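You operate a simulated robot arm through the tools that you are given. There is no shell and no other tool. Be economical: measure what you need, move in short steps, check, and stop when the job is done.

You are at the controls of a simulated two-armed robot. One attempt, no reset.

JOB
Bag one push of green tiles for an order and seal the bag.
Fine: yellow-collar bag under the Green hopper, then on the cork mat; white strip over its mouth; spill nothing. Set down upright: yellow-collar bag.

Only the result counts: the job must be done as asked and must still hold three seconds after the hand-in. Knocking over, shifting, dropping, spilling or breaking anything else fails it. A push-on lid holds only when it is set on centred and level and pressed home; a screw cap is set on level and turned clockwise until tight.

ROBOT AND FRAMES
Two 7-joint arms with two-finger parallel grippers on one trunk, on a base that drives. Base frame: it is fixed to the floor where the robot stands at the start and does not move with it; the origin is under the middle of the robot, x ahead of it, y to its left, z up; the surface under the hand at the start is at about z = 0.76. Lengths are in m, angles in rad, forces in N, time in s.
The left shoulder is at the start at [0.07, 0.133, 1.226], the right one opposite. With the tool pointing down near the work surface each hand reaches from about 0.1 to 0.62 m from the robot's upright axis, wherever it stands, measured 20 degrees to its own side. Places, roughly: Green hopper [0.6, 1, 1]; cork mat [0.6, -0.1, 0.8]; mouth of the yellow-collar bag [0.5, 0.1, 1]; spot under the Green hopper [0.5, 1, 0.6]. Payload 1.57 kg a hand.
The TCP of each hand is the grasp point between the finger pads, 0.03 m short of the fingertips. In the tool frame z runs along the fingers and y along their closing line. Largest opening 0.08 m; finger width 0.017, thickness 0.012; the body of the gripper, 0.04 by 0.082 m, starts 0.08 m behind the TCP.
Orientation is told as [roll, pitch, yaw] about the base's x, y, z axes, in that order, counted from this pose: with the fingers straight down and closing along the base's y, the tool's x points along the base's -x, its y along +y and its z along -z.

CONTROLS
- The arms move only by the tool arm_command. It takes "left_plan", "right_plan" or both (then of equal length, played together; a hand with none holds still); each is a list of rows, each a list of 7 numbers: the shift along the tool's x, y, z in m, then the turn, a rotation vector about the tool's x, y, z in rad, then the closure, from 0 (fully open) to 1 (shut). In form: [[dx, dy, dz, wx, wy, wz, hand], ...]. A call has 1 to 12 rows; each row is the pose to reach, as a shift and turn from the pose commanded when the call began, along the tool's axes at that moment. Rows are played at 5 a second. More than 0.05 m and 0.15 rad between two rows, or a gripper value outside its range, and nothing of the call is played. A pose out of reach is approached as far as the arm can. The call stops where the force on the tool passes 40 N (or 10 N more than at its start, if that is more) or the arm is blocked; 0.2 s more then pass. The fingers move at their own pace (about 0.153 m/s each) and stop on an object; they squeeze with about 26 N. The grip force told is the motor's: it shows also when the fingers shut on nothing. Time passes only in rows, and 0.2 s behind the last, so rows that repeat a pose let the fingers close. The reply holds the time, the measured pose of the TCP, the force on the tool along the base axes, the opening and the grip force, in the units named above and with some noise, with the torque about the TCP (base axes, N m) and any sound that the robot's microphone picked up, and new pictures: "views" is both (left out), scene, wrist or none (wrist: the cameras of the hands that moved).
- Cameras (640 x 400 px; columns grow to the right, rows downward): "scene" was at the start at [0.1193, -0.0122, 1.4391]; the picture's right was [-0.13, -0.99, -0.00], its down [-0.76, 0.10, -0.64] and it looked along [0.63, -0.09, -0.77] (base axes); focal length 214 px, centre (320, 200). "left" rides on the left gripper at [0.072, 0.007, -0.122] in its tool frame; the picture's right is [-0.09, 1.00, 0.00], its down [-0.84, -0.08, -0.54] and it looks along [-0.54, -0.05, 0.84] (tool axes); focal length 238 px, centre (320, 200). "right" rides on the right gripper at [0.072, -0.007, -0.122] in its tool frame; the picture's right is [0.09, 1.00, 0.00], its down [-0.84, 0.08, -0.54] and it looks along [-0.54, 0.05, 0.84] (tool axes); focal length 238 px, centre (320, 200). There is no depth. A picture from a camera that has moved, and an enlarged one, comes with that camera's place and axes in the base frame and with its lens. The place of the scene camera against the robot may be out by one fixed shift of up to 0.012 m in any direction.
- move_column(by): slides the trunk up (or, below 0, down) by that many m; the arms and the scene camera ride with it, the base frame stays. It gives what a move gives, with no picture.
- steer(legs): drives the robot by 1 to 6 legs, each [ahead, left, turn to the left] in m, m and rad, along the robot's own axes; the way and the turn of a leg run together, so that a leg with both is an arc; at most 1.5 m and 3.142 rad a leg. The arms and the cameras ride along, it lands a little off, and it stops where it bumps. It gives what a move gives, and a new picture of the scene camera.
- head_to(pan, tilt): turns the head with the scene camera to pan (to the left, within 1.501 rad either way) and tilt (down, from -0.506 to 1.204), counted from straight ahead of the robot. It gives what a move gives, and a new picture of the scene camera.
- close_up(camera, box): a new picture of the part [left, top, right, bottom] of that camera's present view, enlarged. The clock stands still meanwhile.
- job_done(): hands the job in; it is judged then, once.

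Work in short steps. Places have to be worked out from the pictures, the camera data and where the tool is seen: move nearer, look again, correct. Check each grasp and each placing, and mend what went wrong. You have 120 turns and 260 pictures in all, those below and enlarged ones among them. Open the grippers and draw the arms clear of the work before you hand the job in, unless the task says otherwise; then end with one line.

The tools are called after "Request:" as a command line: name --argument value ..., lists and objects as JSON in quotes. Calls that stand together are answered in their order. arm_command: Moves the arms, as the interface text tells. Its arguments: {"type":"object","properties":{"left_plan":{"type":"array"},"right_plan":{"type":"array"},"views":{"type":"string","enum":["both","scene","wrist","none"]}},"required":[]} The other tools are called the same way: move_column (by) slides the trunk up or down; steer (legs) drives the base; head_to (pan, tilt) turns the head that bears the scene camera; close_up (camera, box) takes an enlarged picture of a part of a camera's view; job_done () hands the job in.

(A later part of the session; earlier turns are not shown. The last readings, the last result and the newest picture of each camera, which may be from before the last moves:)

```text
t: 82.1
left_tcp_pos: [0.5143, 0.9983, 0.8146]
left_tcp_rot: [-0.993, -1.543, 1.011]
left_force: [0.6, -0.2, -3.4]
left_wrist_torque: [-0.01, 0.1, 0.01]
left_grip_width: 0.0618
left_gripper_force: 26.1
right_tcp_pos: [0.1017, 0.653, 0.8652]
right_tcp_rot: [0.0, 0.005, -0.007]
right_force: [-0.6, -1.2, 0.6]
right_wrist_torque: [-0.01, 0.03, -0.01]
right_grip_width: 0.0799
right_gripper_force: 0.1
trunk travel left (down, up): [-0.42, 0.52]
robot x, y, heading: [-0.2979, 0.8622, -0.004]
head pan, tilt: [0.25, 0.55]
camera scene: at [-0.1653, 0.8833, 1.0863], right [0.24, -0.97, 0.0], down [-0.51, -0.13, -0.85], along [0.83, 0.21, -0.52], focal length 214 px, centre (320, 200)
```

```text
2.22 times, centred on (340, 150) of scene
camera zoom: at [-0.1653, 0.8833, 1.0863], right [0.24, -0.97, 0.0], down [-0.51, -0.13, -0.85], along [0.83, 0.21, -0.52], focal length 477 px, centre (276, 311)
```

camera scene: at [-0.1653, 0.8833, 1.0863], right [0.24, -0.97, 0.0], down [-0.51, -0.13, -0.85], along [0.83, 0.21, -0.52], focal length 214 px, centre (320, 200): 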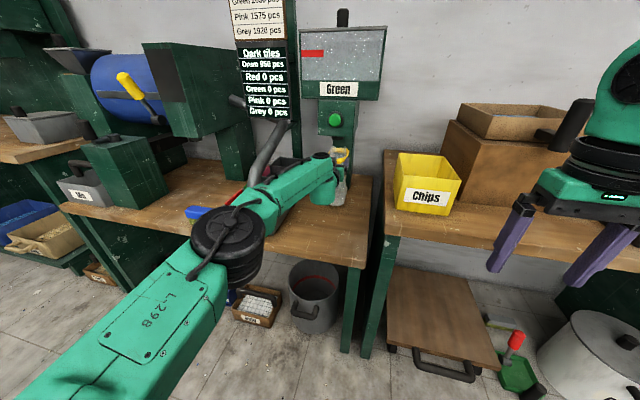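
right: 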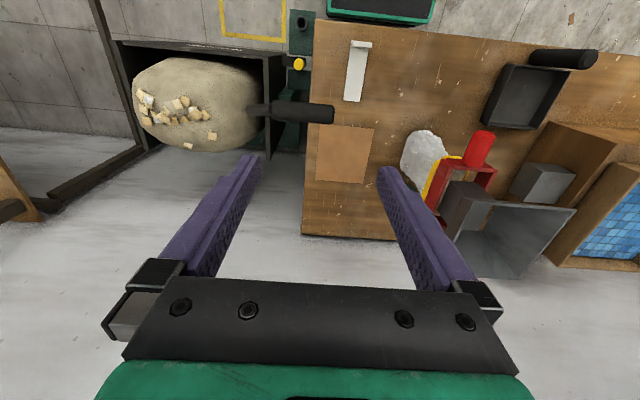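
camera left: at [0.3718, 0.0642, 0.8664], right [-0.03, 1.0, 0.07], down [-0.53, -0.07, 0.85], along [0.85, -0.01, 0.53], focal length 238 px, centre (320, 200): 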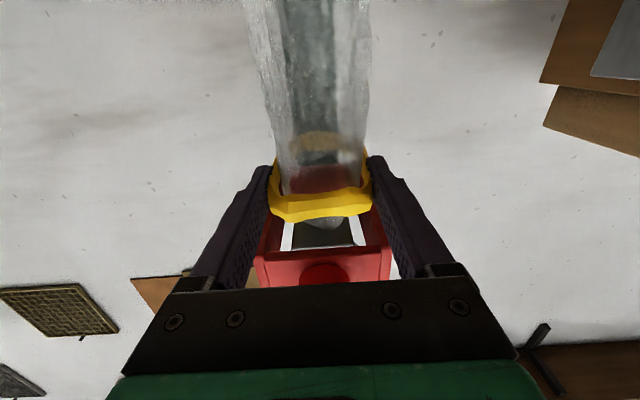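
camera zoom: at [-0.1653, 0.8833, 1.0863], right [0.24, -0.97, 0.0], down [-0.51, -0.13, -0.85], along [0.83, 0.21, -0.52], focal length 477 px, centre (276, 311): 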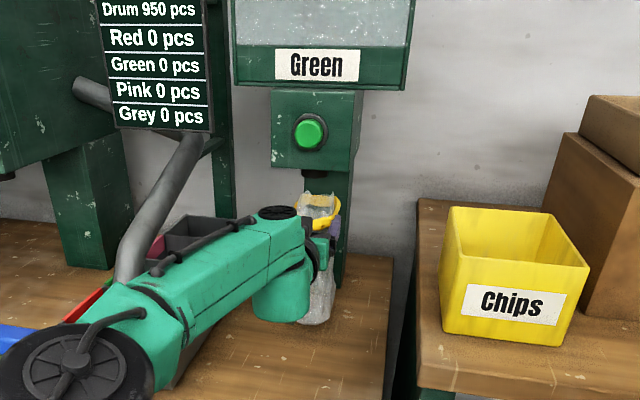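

Wrist view gives the nozzle at (0.550, 1.001), with the bag centre ≈ (0.548, 1.000). I lower gently toward the bench.

Request:
move_column --by -0.028

Request:
close_up --camera "scene" --box '[300, 130, 370, 220]'

```text
t: 82.8
left_tcp_pos: [0.5107, 0.9971, 0.7959]
left_tcp_rot: [-1.379, -1.549, 1.398]
left_force: [3.5, -1.1, 22.0]
left_wrist_torque: [0.28, -0.35, -0.11]
left_grip_width: 0.0619
left_gripper_force: 26.3
right_tcp_pos: [0.0979, 0.6518, 0.8402]
right_tcp_rot: [0.002, 0.0, -0.007]
right_force: [-0.6, -0.2, 0.4]
right_wrist_torque: [-0.01, 0.02, 0.0]
right_grip_width: 0.08
right_gripper_force: 0.1
trunk travel left (down, up): [-0.392, 0.548]
robot x, y, heading: [-0.2992, 0.8616, -0.001]
head pan, tilt: [0.25, 0.55]
```

```text
4.44 times, centred on (335, 175) of scene
camera zoom: at [-0.1707, 0.8821, 1.0595], right [0.24, -0.97, 0.0], down [-0.5, -0.13, -0.85], along [0.83, 0.21, -0.52], focal length 953 px, centre (253, 311)
```

zoom: 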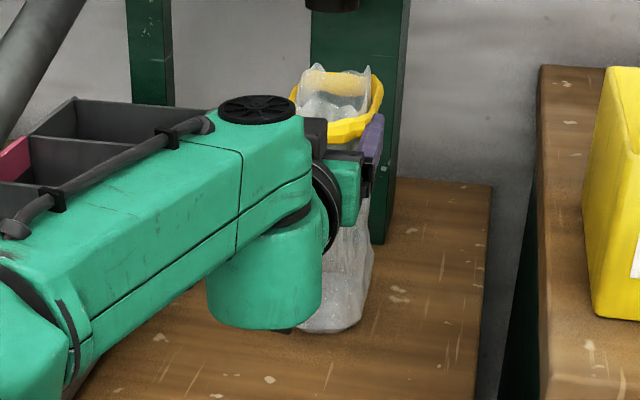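

Bag touched the bench (TCP ≈0.796). I relieve the press by raising the trunk 8 mm.

Request:
move_column --by 0.008

Request:
close_up --camera "left" --box '[160, 50, 480, 290]'

```text
t: 83.4
left_tcp_pos: [0.511, 0.9981, 0.796]
left_tcp_rot: [-1.001, -1.542, 1.017]
left_force: [-2.1, -1.4, 5.5]
left_wrist_torque: [0.05, 0.64, 0.09]
left_grip_width: 0.062
left_gripper_force: 25.9
right_tcp_pos: [0.0996, 0.6539, 0.8461]
right_tcp_rot: [0.001, 0.003, -0.007]
right_force: [0.9, -0.3, -0.1]
right_wrist_torque: [0.03, -0.02, 0.0]
right_grip_width: 0.0796
right_gripper_force: 0.0
trunk travel left (down, up): [-0.4, 0.54]
robot x, y, heading: [-0.2963, 0.8617, -0.01]
head pan, tilt: [0.25, 0.55]
```

```text
1.67 times, centred on (320, 170) of left
camera zoom: at [0.3888, 1.0001, 0.7256], right [-0.02, 1.0, 0.07], down [-0.53, -0.07, 0.85], along [0.85, -0.02, 0.53], focal length 397 px, centre (320, 250)
```

zoom: 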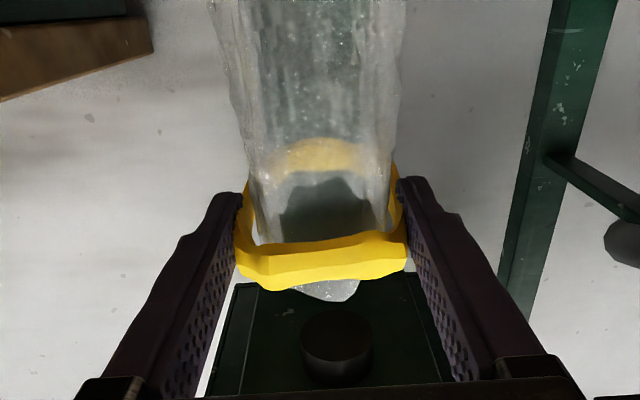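

Light contact, upright, nozzle central behind the collar. I open the fingers to let the bag stand.

Request:
arm_command --left_plan '[[0, 0, 0, 0, 0, 0, 0.3], [0, 0, 0, 0, 0, 0, 0.1], [0, 0, 0, 0, 0, 0, 0], [0, 0, 0, 0, 0, 0, 0]]' --views "wrist"

Request:
close_up --camera "left" --box '[220, 100, 420, 250]'

```text
t: 84.4
left_tcp_pos: [0.5129, 0.9983, 0.7962]
left_tcp_rot: [-1.037, -1.545, 1.055]
left_force: [0.2, -0.3, 0.6]
left_wrist_torque: [-0.02, -0.02, 0.0]
left_grip_width: 0.0802
left_gripper_force: 0.1
right_tcp_pos: [0.1007, 0.6544, 0.8455]
right_tcp_rot: [-0.001, 0.004, -0.006]
right_force: [0.4, -0.3, -0.1]
right_wrist_torque: [-0.04, -0.03, -0.01]
right_grip_width: 0.08
right_gripper_force: 0.0
trunk travel left (down, up): [-0.4, 0.54]
robot x, y, heading: [-0.295, 0.8638, -0.007]
head pan, tilt: [0.25, 0.55]
camera left: at [0.3902, 1.0009, 0.7262], right [-0.02, 1.0, 0.07], down [-0.53, -0.07, 0.85], along [0.85, -0.02, 0.53], focal length 238 px, centre (320, 200)
```

left: 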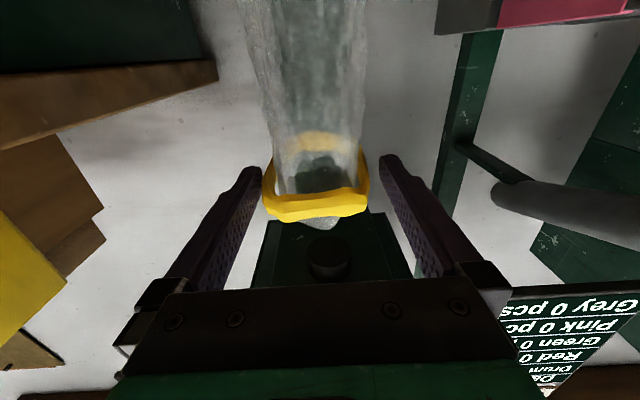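

```text
2.67 times, centred on (320, 175) of left
camera zoom: at [0.3902, 1.0009, 0.7262], right [-0.02, 1.0, 0.07], down [-0.53, -0.07, 0.85], along [0.85, -0.02, 0.53], focal length 636 px, centre (320, 267)
```

zoom: 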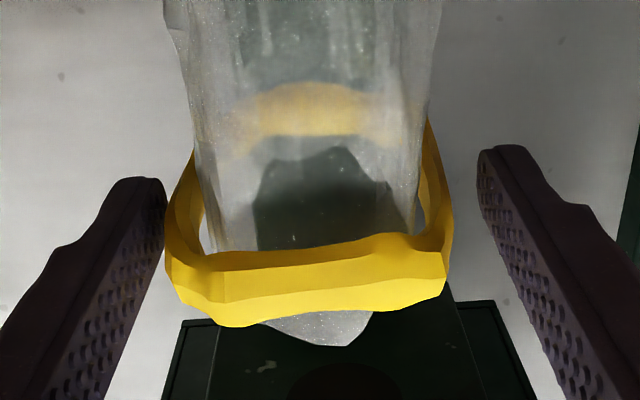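

Standing free. The bag is ~2 mm toward the image-left finger; I centre by −3 mm and try withdrawing with the arm.

Request:
arm_command --left_plan '[[0, -0.003, 0, 0, 0, 0, 0], [0, -0.003, -0.015, 0, 0, 0, 0], [0, -0.003, -0.03, 0, 0, 0, 0]]' --views "wrist"

```text
t: 85.2
left_tcp_pos: [0.4856, 0.9948, 0.7963]
left_tcp_rot: [-1.041, -1.546, 1.06]
left_force: [0.0, 0.3, 0.3]
left_wrist_torque: [0.02, -0.01, 0.0]
left_grip_width: 0.0801
left_gripper_force: 0.0
right_tcp_pos: [0.1013, 0.6543, 0.846]
right_tcp_rot: [0.0, 0.003, -0.007]
right_force: [-0.2, -0.4, -0.1]
right_wrist_torque: [0.02, 0.02, 0.03]
right_grip_width: 0.08
right_gripper_force: 0.0
trunk travel left (down, up): [-0.4, 0.54]
robot x, y, heading: [-0.2949, 0.8634, -0.006]
head pan, tilt: [0.25, 0.55]
camera left: at [0.3611, 0.9965, 0.7262], right [-0.02, 1.0, 0.07], down [-0.53, -0.07, 0.85], along [0.85, -0.02, 0.53], focal length 238 px, centre (320, 200)
```

left: 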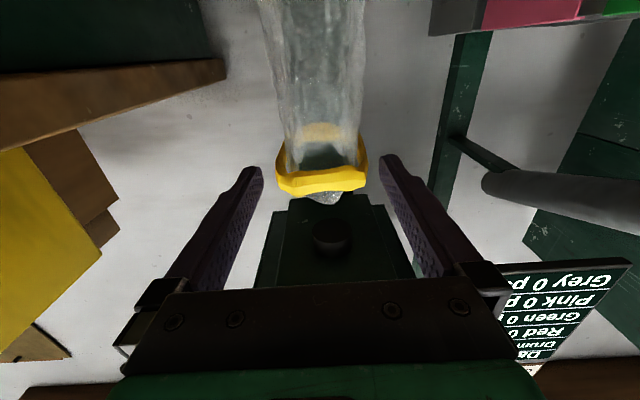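

The arm withdraws cleanly. I pull back another 0.12 m.

Request:
arm_command --left_plan '[[0, 0, -0.03, 0, 0, 0, 0], [0, 0, -0.06, 0, 0, 0, 0], [0, 0, -0.09, 0, 0, 0, 0], [0, 0, -0.12, 0, 0, 0, 0]]' --views "both"

Request:
close_up --camera "scene" --box '[300, 90, 400, 220]'

```text
t: 86.2
left_tcp_pos: [0.3642, 0.9933, 0.7987]
left_tcp_rot: [-1.068, -1.542, 1.085]
left_force: [-0.2, 0.6, -0.2]
left_wrist_torque: [0.0, -0.03, 0.03]
left_grip_width: 0.0801
left_gripper_force: 0.1
right_tcp_pos: [0.1003, 0.6532, 0.8466]
right_tcp_rot: [0.001, 0.003, -0.008]
right_force: [0.2, 0.0, -0.1]
right_wrist_torque: [0.01, -0.01, 0.01]
right_grip_width: 0.0802
right_gripper_force: 0.1
trunk travel left (down, up): [-0.4, 0.54]
robot x, y, heading: [-0.2969, 0.8583, -0.001]
head pan, tilt: [0.25, 0.55]
camera scene: at [-0.1672, 0.8834, 1.0666], right [0.24, -0.97, 0.0], down [-0.51, -0.13, -0.85], along [0.83, 0.21, -0.52], focal length 214 px, centre (320, 200)
camera left: at [0.2397, 0.9951, 0.7287], right [-0.02, 1.0, 0.07], down [-0.53, -0.07, 0.85], along [0.85, -0.02, 0.53], focal length 238 px, centre (320, 200)
```

scene: 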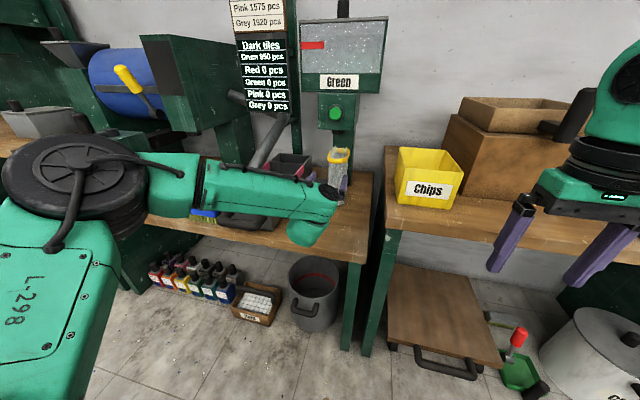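
left: 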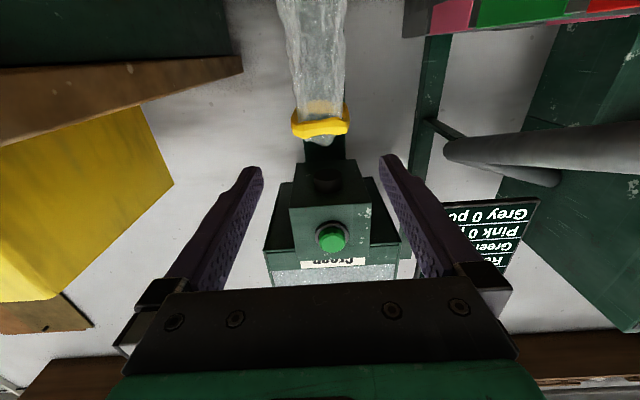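

```text
3.08 times, centred on (350, 155) of scene
camera zoom: at [-0.1672, 0.8834, 1.0666], right [0.24, -0.97, 0.0], down [-0.51, -0.13, -0.85], along [0.83, 0.21, -0.52], focal length 660 px, centre (228, 338)
```

zoom: 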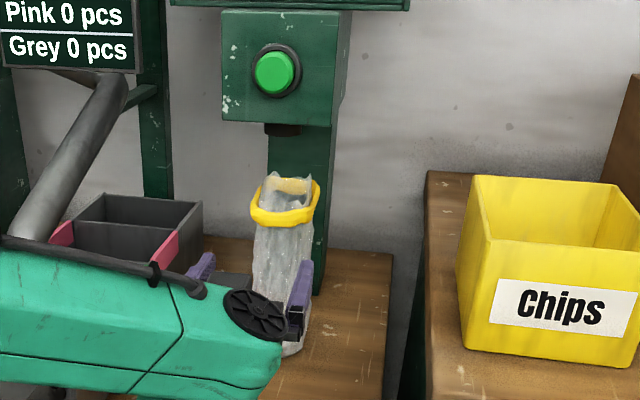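

The bag stands under the nozzle. Alignment needs to be within about 1 cm, so I measure at high zoom from both cameras.

Request:
close_up --camera "left" --box '[270, 80, 370, 260]'

Request:
close_up --camera "scene" --box '[315, 90, 365, 190]'

```text
2.22 times, centred on (320, 170) of left
camera zoom: at [0.2397, 0.9951, 0.7287], right [-0.02, 1.0, 0.07], down [-0.53, -0.07, 0.85], along [0.85, -0.02, 0.53], focal length 530 px, centre (320, 267)
```

zoom: 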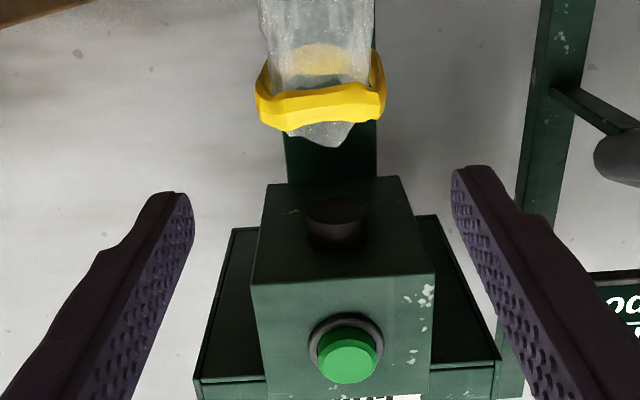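

```text
4.00 times, centred on (340, 140) of scene
camera zoom: at [-0.1672, 0.8834, 1.0666], right [0.24, -0.97, 0.0], down [-0.51, -0.13, -0.85], along [0.83, 0.21, -0.52], focal length 858 px, centre (240, 440)
```

zoom: 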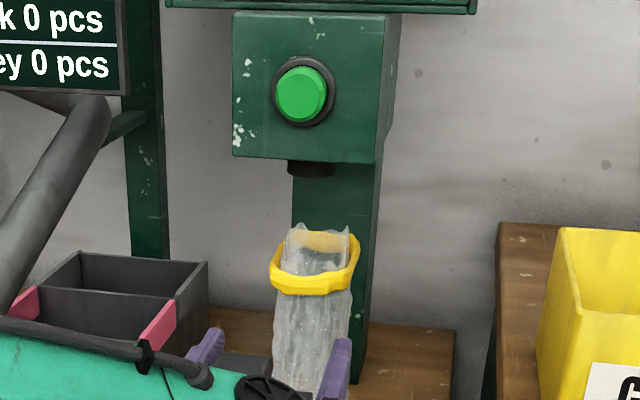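

Nozzle ≈ (0.552, 1.0015, 0.882), bag centre ≈ (0.55, 0.997): aligned. Button ≈ (0.487, 1.0015, 0.954). I close the empty fingers, raise the trunk to button height and shift 6 mm left.

Request:
move_column --by 0.157

Request:
arm_command --left_plan '[[0, 0.006, 0, 0, 0, 0, 0.5], [0, 0.006, 0, 0, 0, 0, 1], [0, 0.006, 0.02, 0, 0, 0, 1], [0, 0.006, 0.04, 0, 0, 0, 1], [0, 0.006, 0.05, 0, 0, 0, 1]]' --views "both"

Request:
close_up --camera "left" --box '[240, 80, 400, 280]'

```text
t: 88.0
left_tcp_pos: [0.3631, 0.9937, 0.957]
left_tcp_rot: [-1.03, -1.544, 1.049]
left_force: [-0.2, 0.6, -0.9]
left_wrist_torque: [0.02, 0.01, 0.02]
left_grip_width: 0.08
left_gripper_force: 0.1
right_tcp_pos: [0.1011, 0.6535, 1.0031]
right_tcp_rot: [0.0, 0.005, -0.007]
right_force: [-0.5, 0.3, -0.2]
right_wrist_torque: [0.0, 0.01, -0.02]
right_grip_width: 0.0799
right_gripper_force: 0.0
trunk travel left (down, up): [-0.557, 0.383]
robot x, y, heading: [-0.2969, 0.8654, -0.007]
head pan, tilt: [0.25, 0.55]
```

```text
t: 89.2
left_tcp_pos: [0.4135, 0.9991, 0.9548]
left_tcp_rot: [-1.019, -1.546, 1.036]
left_force: [0.1, -1.0, -1.1]
left_wrist_torque: [0.0, 0.0, -0.01]
left_grip_width: 0.0003
left_gripper_force: 21.4
right_tcp_pos: [0.1001, 0.6525, 1.0032]
right_tcp_rot: [0.0, 0.005, -0.007]
right_force: [0.4, 0.8, 0.7]
right_wrist_torque: [0.0, 0.01, -0.02]
right_grip_width: 0.08
right_gripper_force: 0.0
trunk travel left (down, up): [-0.557, 0.383]
robot x, y, heading: [-0.2984, 0.8631, -0.003]
head pan, tilt: [0.25, 0.55]
camera scene: at [-0.1666, 0.8832, 1.2235], right [0.24, -0.97, 0.0], down [-0.51, -0.13, -0.85], along [0.83, 0.21, -0.52], focal length 214 px, centre (320, 200)
camera left: at [0.289, 1.0014, 0.8843], right [-0.02, 1.0, 0.07], down [-0.53, -0.07, 0.85], along [0.85, -0.02, 0.53], focal length 238 px, centre (320, 200)
```

scene: 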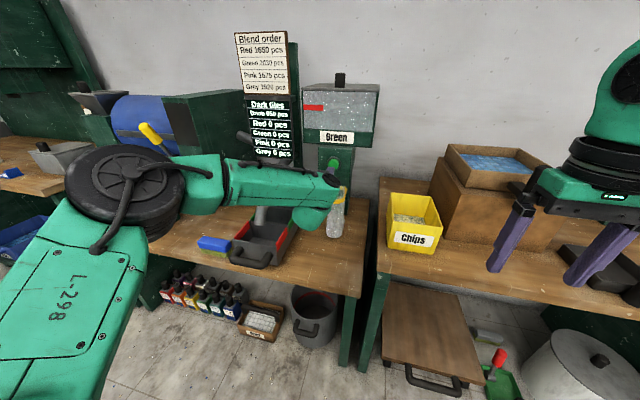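
left: 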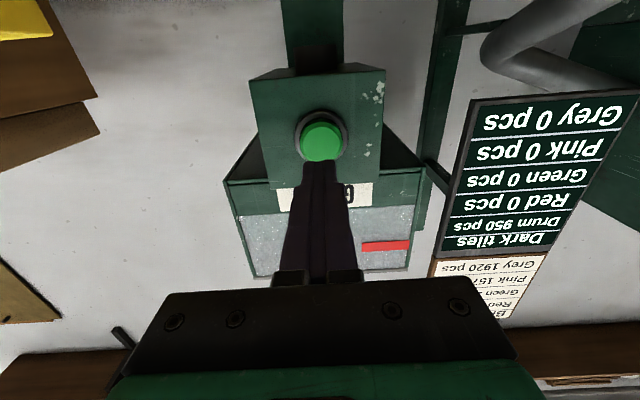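

```text
2.00 times, centred on (320, 180) of left
camera zoom: at [0.289, 1.0014, 0.8843], right [-0.02, 1.0, 0.07], down [-0.53, -0.07, 0.85], along [0.85, -0.02, 0.53], focal length 477 px, centre (320, 240)
```

zoom: 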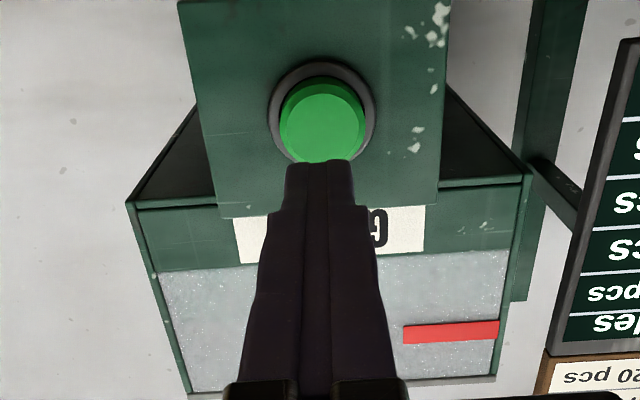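

The tip faces the button squarely, ~4 cm away. I push forward in small rows (the force limit will stop it) and read the result.

Request:
arm_command --left_plan '[[0, 0, 0.03, 0, 0, 0, 1], [0, 0, 0.038, 0, 0, 0, 1], [0, 0, 0.044, 0, 0, 0, 1], [0, 0, 0.048, 0, 0, 0, 1], [0, 0, 0.052, 0, 0, 0, 1]]' --views "wrist"

```text
t: 90.4
left_tcp_pos: [0.4655, 1.0005, 0.9554]
left_tcp_rot: [-1.049, -1.545, 1.066]
left_force: [-4.3, 0.7, -0.3]
left_wrist_torque: [0.01, -0.02, -0.01]
left_grip_width: 0.0
left_gripper_force: 21.5
right_tcp_pos: [0.0992, 0.6537, 1.003]
right_tcp_rot: [-0.002, 0.004, -0.007]
right_force: [0.7, -0.1, -0.3]
right_wrist_torque: [0.0, 0.04, 0.0]
right_grip_width: 0.0799
right_gripper_force: 0.0
trunk travel left (down, up): [-0.557, 0.383]
robot x, y, heading: [-0.2968, 0.8625, -0.004]
head pan, tilt: [0.25, 0.55]
heard: click
camera left: at [0.3414, 1.0026, 0.8847], right [-0.02, 1.0, 0.07], down [-0.53, -0.07, 0.85], along [0.85, -0.02, 0.53], focal length 238 px, centre (320, 200)
```

left: 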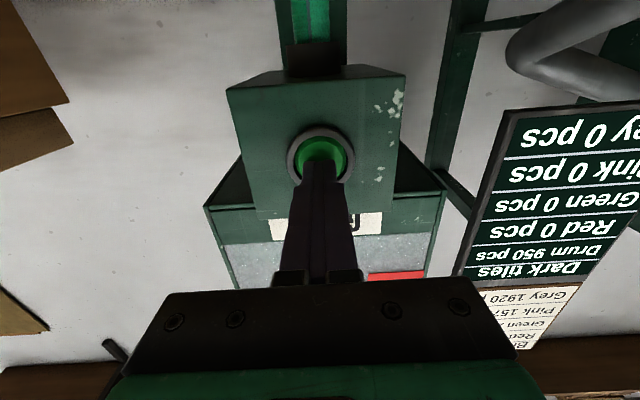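

Click heard, and a green stream of tiles is falling: one push made. I retreat straight back and check.

Request:
arm_command --left_plan '[[0, 0, -0.03, 0, 0, 0, 1], [0, 0, -0.06, 0, 0, 0, 1], [0, 0, -0.1, 0, 0, 0, 1], [0, 0, -0.1, 0, 0, 0, 1], [0, 0, -0.1, 0, 0, 0, 1]]' --views "both"

Request:
close_up --camera "scene" --box '[280, 120, 400, 250]'

```text
t: 91.6
left_tcp_pos: [0.3655, 0.997, 0.958]
left_tcp_rot: [-1.06, -1.546, 1.079]
left_force: [0.0, 0.7, 0.0]
left_wrist_torque: [-0.02, 0.01, -0.02]
left_grip_width: 0.0003
left_gripper_force: 21.3
right_tcp_pos: [0.1003, 0.6538, 1.003]
right_tcp_rot: [0.0, 0.004, -0.006]
right_force: [-0.2, 0.0, 0.6]
right_wrist_torque: [-0.01, -0.01, 0.02]
right_grip_width: 0.08
right_gripper_force: 0.0
trunk travel left (down, up): [-0.557, 0.383]
robot x, y, heading: [-0.2989, 0.8656, -0.003]
head pan, tilt: [0.25, 0.55]
camera scene: at [-0.1669, 0.8833, 1.2235], right [0.24, -0.97, 0.0], down [-0.51, -0.13, -0.85], along [0.83, 0.21, -0.52], focal length 214 px, centre (320, 200)
camera left: at [0.2425, 0.9994, 0.8874], right [-0.02, 1.0, 0.07], down [-0.53, -0.07, 0.85], along [0.85, -0.02, 0.53], focal length 238 px, centre (320, 200)
```

scene: 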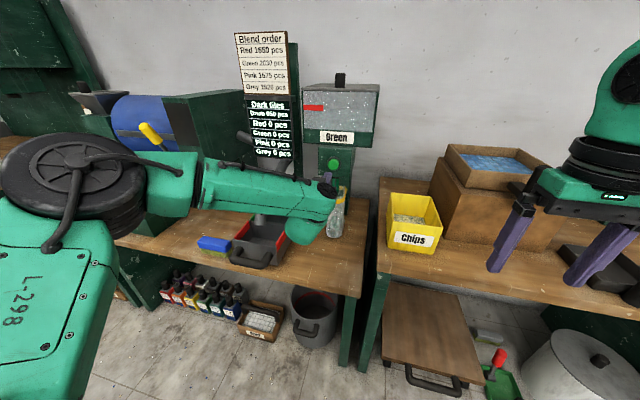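
left: 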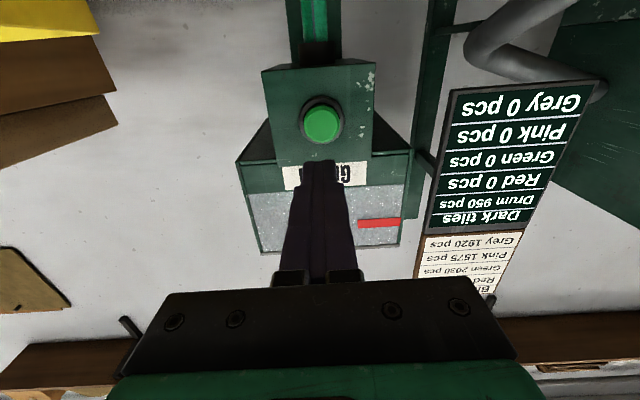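

```text
3.08 times, centred on (340, 185) of scene
camera zoom: at [-0.1669, 0.8833, 1.2235], right [0.24, -0.97, 0.0], down [-0.51, -0.13, -0.85], along [0.83, 0.21, -0.52], focal length 660 px, centre (258, 246)
```

zoom: 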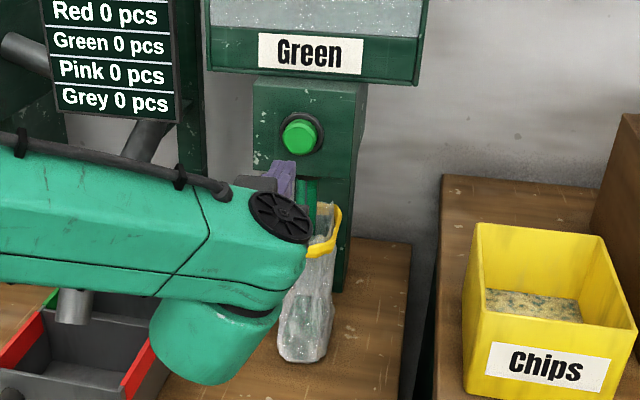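

The stream goes into the bag and is still flowing. I wait 2.4 s and look again.

Request:
arm_command --left_plan '[[0, 0, 0, 0, 0, 0, 1], [0, 0, 0, 0, 0, 0, 1], [0, 0, 0, 0, 0, 0, 1], [0, 0, 0, 0, 0, 0, 1], [0, 0, 0, 0, 0, 0, 1], [0, 0, 0, 0, 0, 0, 1], [0, 0, 0, 0, 0, 0, 1], [0, 0, 0, 0, 0, 0, 1], [0, 0, 0, 0, 0, 0, 0.7], [0, 0, 0, 0, 0, 0, 0.4], [0, 0, 0, 0, 0, 0, 0], [0, 0, 0, 0, 0, 0, 0]]' --views "none"

Request:
close_up --camera "scene" --box '[280, 120, 400, 250]'

Request:
close_up --camera "left" --box '[240, 0, 400, 160]'

```text
t: 94.2
left_tcp_pos: [0.3666, 0.9969, 0.9573]
left_tcp_rot: [-1.04, -1.544, 1.059]
left_force: [-0.1, 0.9, 0.4]
left_wrist_torque: [0.01, 0.03, 0.0]
left_grip_width: 0.0797
left_gripper_force: 0.0
right_tcp_pos: [0.1002, 0.6539, 1.0029]
right_tcp_rot: [0.001, 0.003, -0.006]
right_force: [-0.2, -0.8, -0.4]
right_wrist_torque: [0.0, -0.02, -0.01]
right_grip_width: 0.08
right_gripper_force: 0.1
trunk travel left (down, up): [-0.557, 0.383]
robot x, y, heading: [-0.2972, 0.86, -0.002]
head pan, tilt: [0.25, 0.55]
```

```text
3.08 times, centred on (340, 185) of scene
camera zoom: at [-0.1667, 0.8832, 1.2235], right [0.24, -0.97, 0.0], down [-0.51, -0.13, -0.85], along [0.83, 0.21, -0.52], focal length 660 px, centre (258, 246)
```

zoom: 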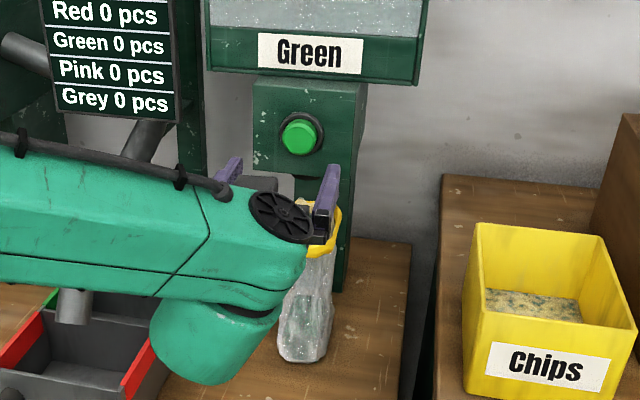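

```text
2.50 times, centred on (320, 80) of left
camera zoom: at [0.2428, 0.9993, 0.8873], right [-0.02, 1.0, 0.07], down [-0.53, -0.07, 0.85], along [0.85, -0.02, 0.53], focal length 596 px, centre (320, 500)
```

zoom: 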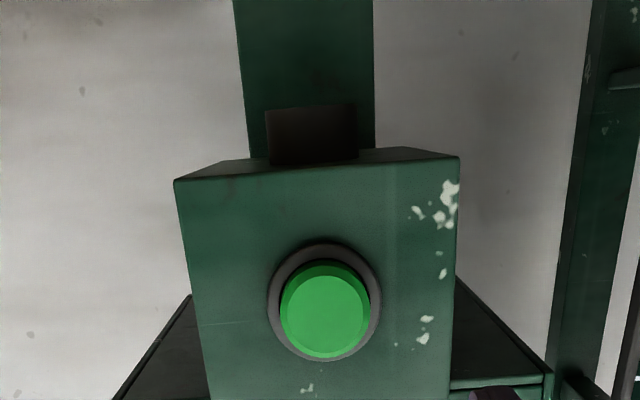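

Flow stopped and the bag holds green tiles. I lower the trunk back to collar height and recheck alignment.

Request:
move_column --by -0.16

Request:
arm_command --left_plan '[[0, -0.0035, 0, 0, 0, 0, 0], [0, -0.0035, 0.03, 0, 0, 0, 0], [0, -0.0035, 0.06, 0, 0, 0, 0]]' --views "wrist"

Request:
close_up --camera "left" --box '[220, 20, 420, 250]'

Request:
close_up --camera "scene" --box '[300, 90, 400, 220]'

```text
t: 96.0
left_tcp_pos: [0.3658, 0.9971, 0.7981]
left_tcp_rot: [-1.047, -1.545, 1.065]
left_force: [-0.3, -0.9, -0.3]
left_wrist_torque: [0.04, 0.0, -0.04]
left_grip_width: 0.08
left_gripper_force: 0.1
right_tcp_pos: [0.1001, 0.6533, 0.8433]
right_tcp_rot: [0.001, 0.003, -0.008]
right_force: [0.9, 1.1, 0.1]
right_wrist_torque: [0.05, 0.0, 0.0]
right_grip_width: 0.0801
right_gripper_force: 0.1
trunk travel left (down, up): [-0.397, 0.543]
robot x, y, heading: [-0.296, 0.8661, -0.004]
head pan, tilt: [0.25, 0.55]
```

```text
t: 96.8
left_tcp_pos: [0.4255, 0.9927, 0.7976]
left_tcp_rot: [-0.998, -1.544, 1.017]
left_force: [-0.5, 0.1, -0.8]
left_wrist_torque: [0.01, 0.01, -0.02]
left_grip_width: 0.0799
left_gripper_force: 0.1
right_tcp_pos: [0.1015, 0.6542, 0.8409]
right_tcp_rot: [0.001, 0.008, -0.007]
right_force: [-0.4, 0.2, -0.3]
right_wrist_torque: [-0.03, -0.03, -0.02]
right_grip_width: 0.0799
right_gripper_force: 0.1
trunk travel left (down, up): [-0.397, 0.543]
robot x, y, heading: [-0.3007, 0.8656, -0.003]
head pan, tilt: [0.25, 0.55]
camera left: at [0.3024, 0.9962, 0.7278], right [-0.02, 1.0, 0.07], down [-0.53, -0.07, 0.85], along [0.85, -0.02, 0.53], focal length 238 px, centre (320, 200)
```

left: 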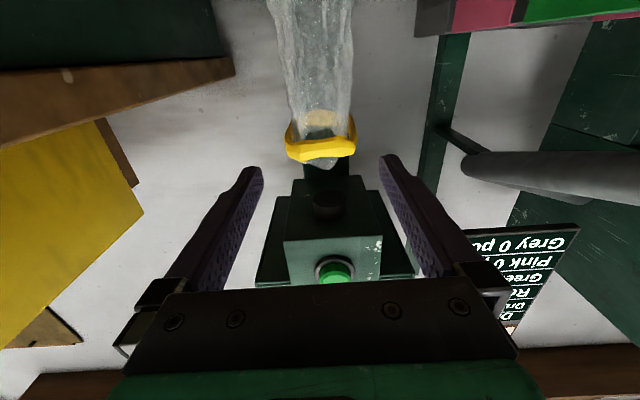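

```text
1.74 times, centred on (320, 135) of left
camera zoom: at [0.3024, 0.9962, 0.7278], right [-0.02, 1.0, 0.07], down [-0.53, -0.07, 0.85], along [0.85, -0.02, 0.53], focal length 414 px, centre (320, 313)
```

zoom: 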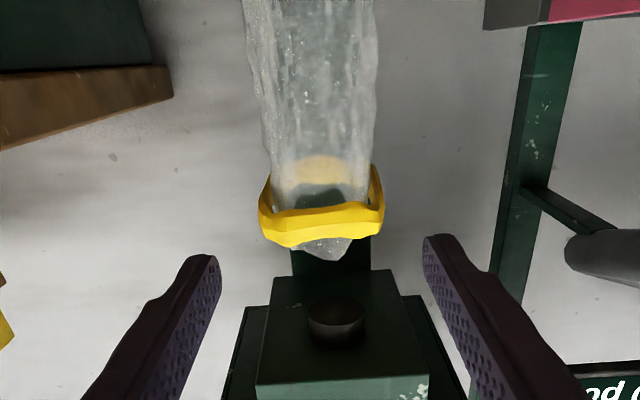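

```text
3.08 times, centred on (350, 155) of scene
camera zoom: at [-0.1663, 0.8831, 1.0634], right [0.24, -0.97, 0.0], down [-0.51, -0.13, -0.85], along [0.83, 0.21, -0.52], focal length 660 px, centre (228, 338)
```

zoom: 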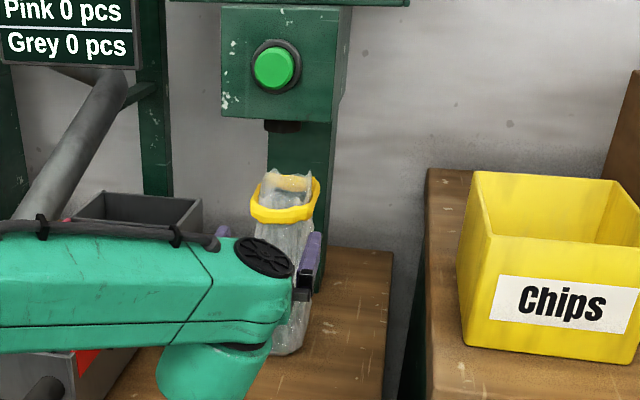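

Collar and fingers are centred. I advance to the grasp position and close.

Request:
arm_command --left_plan '[[0, 0.001, 0.03, 0, 0, 0, 0], [0, 0.001, 0.055, 0, 0, 0, 0], [0, 0.001, 0.075, 0, 0, 0, 0], [0, 0.001, 0.092, 0, 0, 0, 0], [0, 0.001, 0.092, 0, 0, 0, 0]]' --views "wrist"

Request:
close_up --camera "left" --box '[220, 100, 420, 250]'

```text
t: 98.0
left_tcp_pos: [0.5159, 0.9916, 0.8002]
left_tcp_rot: [-1.074, -1.545, 1.083]
left_force: [0.4, 0.4, 0.2]
left_wrist_torque: [-0.03, 0.0, 0.02]
left_grip_width: 0.0801
left_gripper_force: 0.0
left hand out of reach, approached as far as the arm can: row 4
right_tcp_pos: [0.1, 0.654, 0.8439]
right_tcp_rot: [0.001, 0.004, -0.005]
right_force: [-1.3, 0.2, 0.3]
right_wrist_torque: [0.01, -0.03, 0.02]
right_grip_width: 0.08
right_gripper_force: 0.1
trunk travel left (down, up): [-0.397, 0.543]
robot x, y, heading: [-0.2991, 0.8631, -0.002]
head pan, tilt: [0.25, 0.55]
camera left: at [0.393, 0.9953, 0.7299], right [-0.01, 1.0, 0.07], down [-0.53, -0.06, 0.84], along [0.85, -0.03, 0.53], focal length 238 px, centre (320, 200)
```

left: 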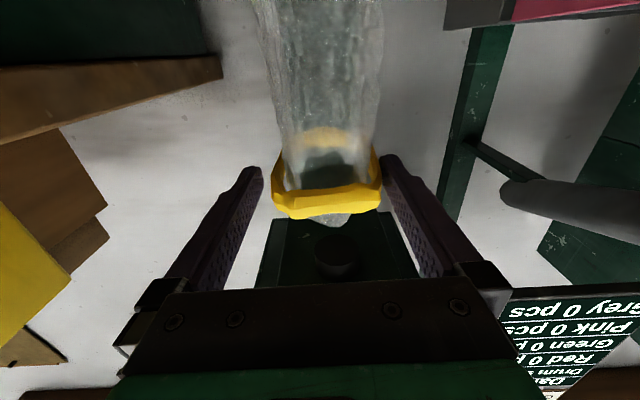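

```text
2.67 times, centred on (320, 175) of left
camera zoom: at [0.393, 0.9953, 0.7299], right [-0.01, 1.0, 0.07], down [-0.53, -0.06, 0.84], along [0.85, -0.03, 0.53], focal length 636 px, centre (320, 267)
```

zoom: 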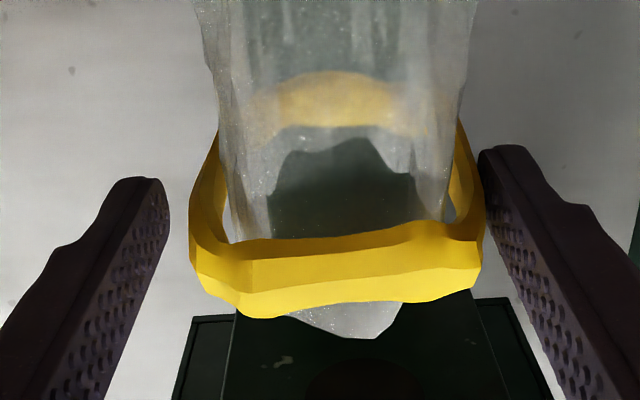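

The hand drifted ~3 mm right at its reach limit; I correct, then close gradually.

Request:
arm_command --left_plan '[[0.003, 0.0035, -0.003, 0, 0, 0, 0], [0.003, 0.0035, -0.003, 0, 0, 0, 0.1], [0.003, 0.0035, -0.003, 0, 0, 0, 0.2], [0.003, 0.0035, -0.003, 0, 0, 0, 0.6], [0.003, 0.0035, -0.003, 0, 0, 0, 1], [0.003, 0.0035, -0.003, 0, 0, 0, 1]]' --views "wrist"

Request:
close_up --camera "left" --box '[220, 20, 420, 250]'

```text
t: 99.5
left_tcp_pos: [0.5149, 1.0005, 0.793]
left_tcp_rot: [-1.048, -1.546, 1.068]
left_force: [0.5, -0.7, 1.7]
left_wrist_torque: [-0.02, -0.23, -0.07]
left_grip_width: 0.0617
left_gripper_force: 25.5
right_tcp_pos: [0.1005, 0.6541, 0.8435]
right_tcp_rot: [0.0, 0.002, -0.009]
right_force: [0.0, -0.4, 0.4]
right_wrist_torque: [-0.01, -0.02, 0.03]
right_grip_width: 0.08
right_gripper_force: 0.0
trunk travel left (down, up): [-0.397, 0.543]
robot x, y, heading: [-0.2959, 0.8636, -0.007]
head pan, tilt: [0.25, 0.55]
camera left: at [0.3918, 1.0028, 0.7228], right [-0.02, 1.0, 0.07], down [-0.53, -0.07, 0.85], along [0.85, -0.02, 0.53], focal length 238 px, centre (320, 200)
```

left: 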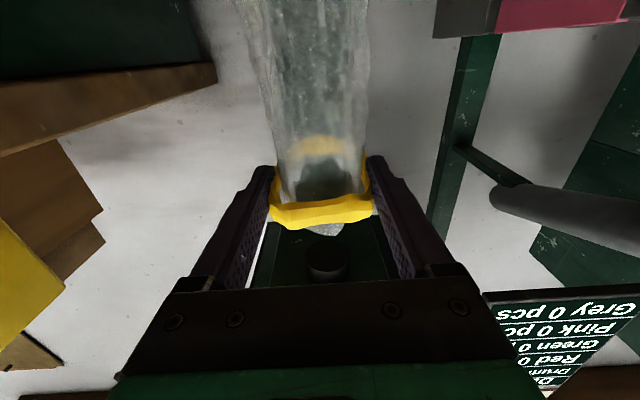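

```text
1.74 times, centred on (320, 135) of left
camera zoom: at [0.3918, 1.0028, 0.7228], right [-0.02, 1.0, 0.07], down [-0.53, -0.07, 0.85], along [0.85, -0.02, 0.53], focal length 414 px, centre (320, 313)
```

zoom: 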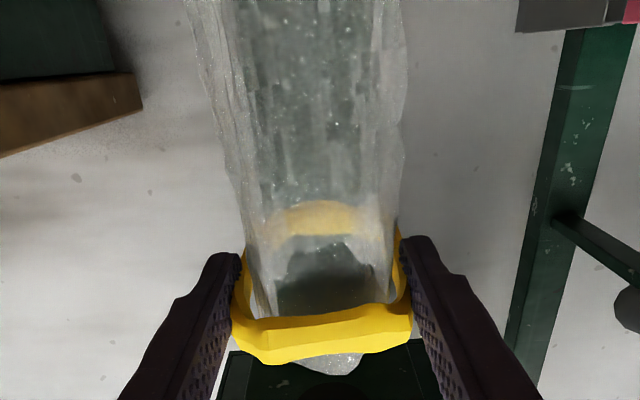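

Gripped (width 0.0617). I lift 2.5 cm (rim stays under the nozzle) and back straight out.

Request:
move_column --by 0.025

Request:
steer --legs '[[-0.43, 0, 0]]'

Request:
close_up --camera "scene" --box '[280, 90, 400, 230]'

```text
t: 100.2
left_tcp_pos: [0.517, 1.0002, 0.8161]
left_tcp_rot: [-0.991, -1.545, 1.008]
left_force: [0.4, 0.4, -2.8]
left_wrist_torque: [-0.02, 0.13, -0.02]
left_grip_width: 0.0618
left_gripper_force: 25.7
right_tcp_pos: [0.1017, 0.6534, 0.8666]
right_tcp_rot: [0.0, 0.005, -0.007]
right_force: [0.0, 0.7, 0.3]
right_wrist_torque: [-0.01, 0.03, 0.03]
right_grip_width: 0.0803
right_gripper_force: 0.1
trunk travel left (down, up): [-0.422, 0.518]
robot x, y, heading: [-0.2965, 0.8635, -0.006]
head pan, tilt: [0.25, 0.55]
```

```text
t: 102.8
left_tcp_pos: [0.0907, 1.0022, 0.8182]
left_tcp_rot: [-1.029, -1.545, 1.047]
left_force: [-0.2, -0.2, -3.2]
left_wrist_torque: [0.01, 0.13, 0.02]
left_grip_width: 0.0617
left_gripper_force: 26.2
right_tcp_pos: [-0.3232, 0.6556, 0.8669]
right_tcp_rot: [0.002, 0.002, -0.007]
right_force: [-0.1, 0.4, -0.1]
right_wrist_torque: [0.0, -0.01, 0.01]
right_grip_width: 0.0801
right_gripper_force: 0.2
trunk travel left (down, up): [-0.422, 0.518]
robot x, y, heading: [-0.7202, 0.8632, 0.0]
head pan, tilt: [0.25, 0.55]
camera scene: at [-0.5908, 0.8856, 1.0885], right [0.24, -0.97, 0.0], down [-0.51, -0.13, -0.85], along [0.83, 0.21, -0.52], focal length 214 px, centre (320, 200)
```

scene: 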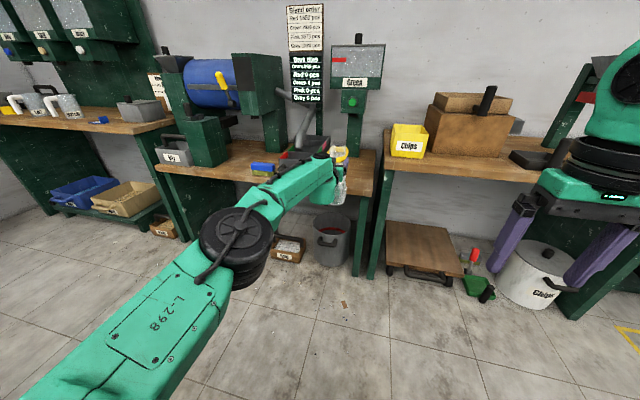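

```text
2.86 times, centred on (340, 160) of scene
camera zoom: at [-0.5908, 0.8856, 1.0885], right [0.24, -0.97, 0.0], down [-0.51, -0.13, -0.85], along [0.83, 0.21, -0.52], focal length 613 px, centre (263, 314)
```

zoom: 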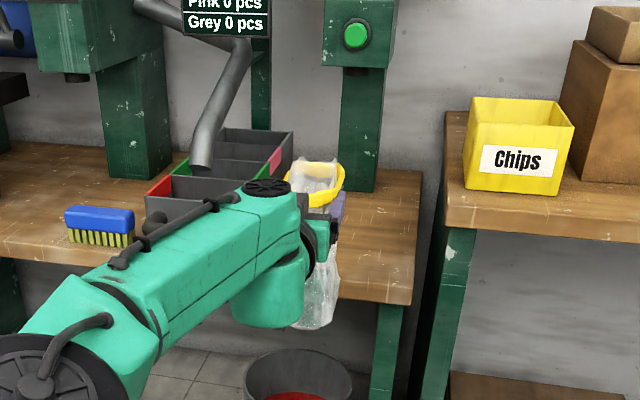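

Bag with tiles is clear. The mat centre works out at ≈(0.558, -0.132); a cart handle end sits near (0.41, -0.18, 0.93), so I'll set the bag slightly left at y≈-0.105. I raise the trunk and drive right.

Request:
move_column --by 0.182

Request:
steer --legs '[[0, -1.107, 0]]'

Request:
head_to --pan 0.1 --tilt 0.5

Request:
close_up --camera "scene" --box '[220, 120, 420, 260]'

```text
t: 104.8
left_tcp_pos: [0.0926, 1.0026, 1.0006]
left_tcp_rot: [-1.005, -1.543, 1.023]
left_force: [-0.4, 0.6, -2.9]
left_wrist_torque: [0.02, 0.1, -0.01]
left_grip_width: 0.0616
left_gripper_force: 26.4
right_tcp_pos: [-0.3225, 0.6549, 1.0486]
right_tcp_rot: [0.0, 0.006, -0.006]
right_force: [0.5, 0.1, 0.2]
right_wrist_torque: [0.01, 0.0, 0.0]
right_grip_width: 0.08
right_gripper_force: 0.1
trunk travel left (down, up): [-0.604, 0.336]
robot x, y, heading: [-0.7234, 0.8667, -0.007]
head pan, tilt: [0.25, 0.55]
```

```text
t: 110.4
left_tcp_pos: [0.0837, -0.0987, 0.9995]
left_tcp_rot: [-1.013, -1.543, 1.025]
left_force: [-0.1, 0.0, -2.5]
left_wrist_torque: [0.0, 0.17, -0.02]
left_grip_width: 0.0617
left_gripper_force: 25.8
right_tcp_pos: [-0.3344, -0.4425, 1.0495]
right_tcp_rot: [0.0, 0.004, -0.012]
right_force: [0.2, 0.4, 0.1]
right_wrist_torque: [0.01, 0.03, -0.02]
right_grip_width: 0.0797
right_gripper_force: 0.2
trunk travel left (down, up): [-0.604, 0.336]
robot x, y, heading: [-0.7297, -0.2289, -0.019]
head pan, tilt: [0.25, 0.55]
camera scene: at [-0.6001, -0.2111, 1.2704], right [0.23, -0.97, 0.0], down [-0.51, -0.12, -0.85], along [0.83, 0.2, -0.52], focal length 214 px, centre (320, 200)
```

scene: 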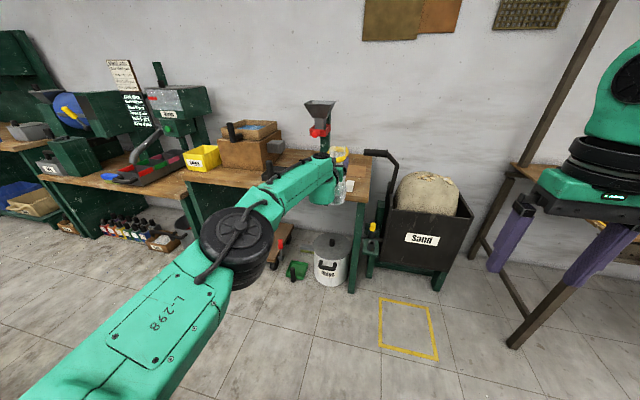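

```text
t: 111.1
left_tcp_pos: [0.0834, -0.0978, 0.999]
left_tcp_rot: [-1.009, -1.542, 1.019]
left_force: [-0.1, -0.4, -3.7]
left_wrist_torque: [0.02, 0.1, -0.01]
left_grip_width: 0.0616
left_gripper_force: 26.1
right_tcp_pos: [-0.3351, -0.4436, 1.0493]
right_tcp_rot: [0.0, 0.005, -0.013]
right_force: [-1.1, -1.1, -0.4]
right_wrist_torque: [0.0, -0.02, 0.01]
right_grip_width: 0.0802
right_gripper_force: 0.1
trunk travel left (down, up): [-0.604, 0.336]
robot x, y, heading: [-0.7293, -0.23, -0.011]
head pan, tilt: [0.099, 0.499]
camera scene: at [-0.5968, -0.2244, 1.2749], right [0.09, -1.0, 0.0], down [-0.48, -0.04, -0.88], along [0.87, 0.08, -0.48], focal length 214 px, centre (320, 200)
```

scene: 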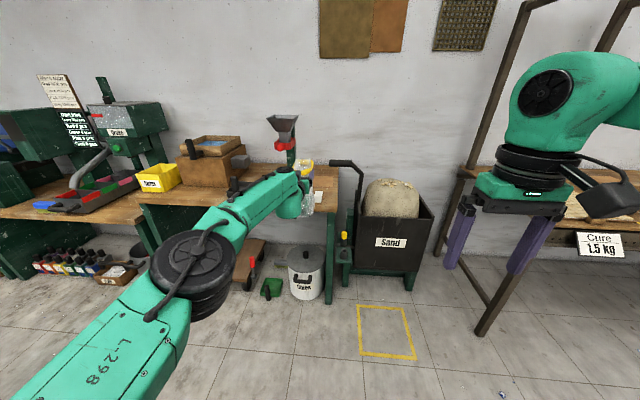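

```text
2.86 times, centred on (320, 190) of scene
camera zoom: at [-0.5968, -0.2244, 1.2749], right [0.09, -1.0, 0.0], down [-0.48, -0.04, -0.88], along [0.87, 0.08, -0.48], focal length 613 px, centre (320, 229)
```

zoom: 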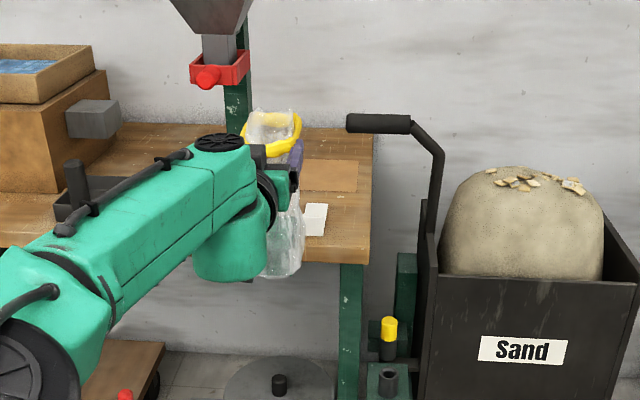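

Aligned with the mat. I drive ahead 0.34 m with the bag held high, then recheck.

Request:
steer --legs '[[0.34, 0, 0]]'

Request:
close_up --camera "scene" --box '[220, 120, 420, 260]'

Request:
close_up --camera "left" --box '[0, 0, 640, 400]'

```text
t: 113.3
left_tcp_pos: [0.4224, -0.0963, 1.0002]
left_tcp_rot: [-1.022, -1.545, 1.039]
left_force: [0.8, 0.1, -3.2]
left_wrist_torque: [-0.01, 0.12, 0.0]
left_grip_width: 0.0618
left_gripper_force: 26.5
right_tcp_pos: [0.0085, -0.4442, 1.0497]
right_tcp_rot: [0.001, 0.003, -0.006]
right_force: [0.3, -0.1, 0.6]
right_wrist_torque: [0.01, -0.02, 0.0]
right_grip_width: 0.08
right_gripper_force: 0.1
trunk travel left (down, up): [-0.604, 0.336]
robot x, y, heading: [-0.3908, -0.2349, -0.007]
head pan, tilt: [0.099, 0.499]
camera scene: at [-0.2551, -0.2265, 1.275], right [0.09, -1.0, 0.0], down [-0.48, -0.04, -0.88], along [0.87, 0.08, -0.48], focal length 214 px, centre (320, 200)
```

scene: 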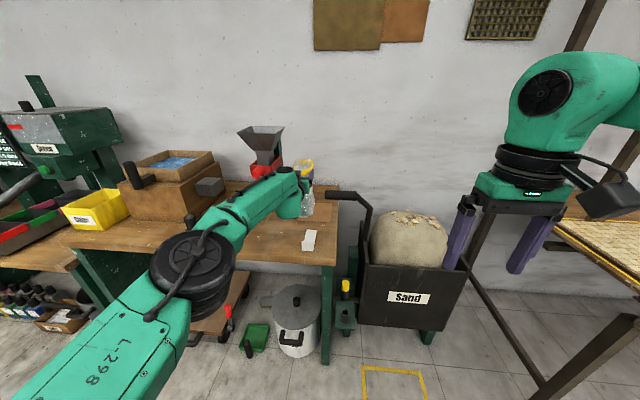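

```text
2.86 times, centred on (320, 190) of scene
camera zoom: at [-0.2551, -0.2265, 1.275], right [0.09, -1.0, 0.0], down [-0.48, -0.04, -0.88], along [0.87, 0.08, -0.48], focal length 613 px, centre (320, 229)
```

zoom: 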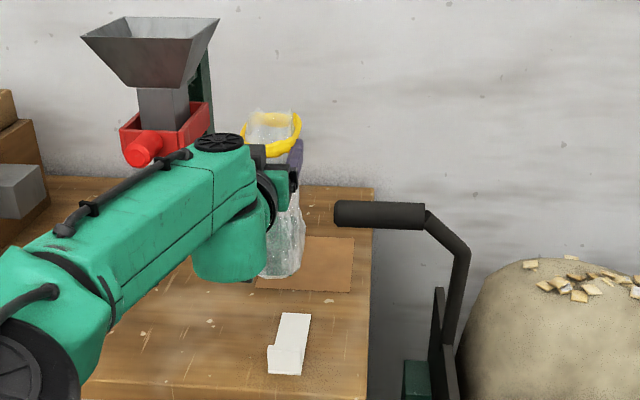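

```text
1.00 times, centred on (320, 200) of left (not enlarged: the box is as wide or as high as the picture)
camera zoom: at [0.2998, -0.0935, 0.9291], right [-0.02, 1.0, 0.07], down [-0.53, -0.07, 0.85], along [0.85, -0.02, 0.53], focal length 238 px, centre (320, 200)
```

zoom: 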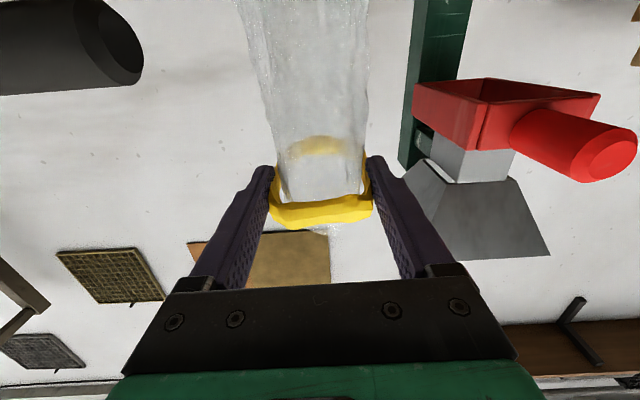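

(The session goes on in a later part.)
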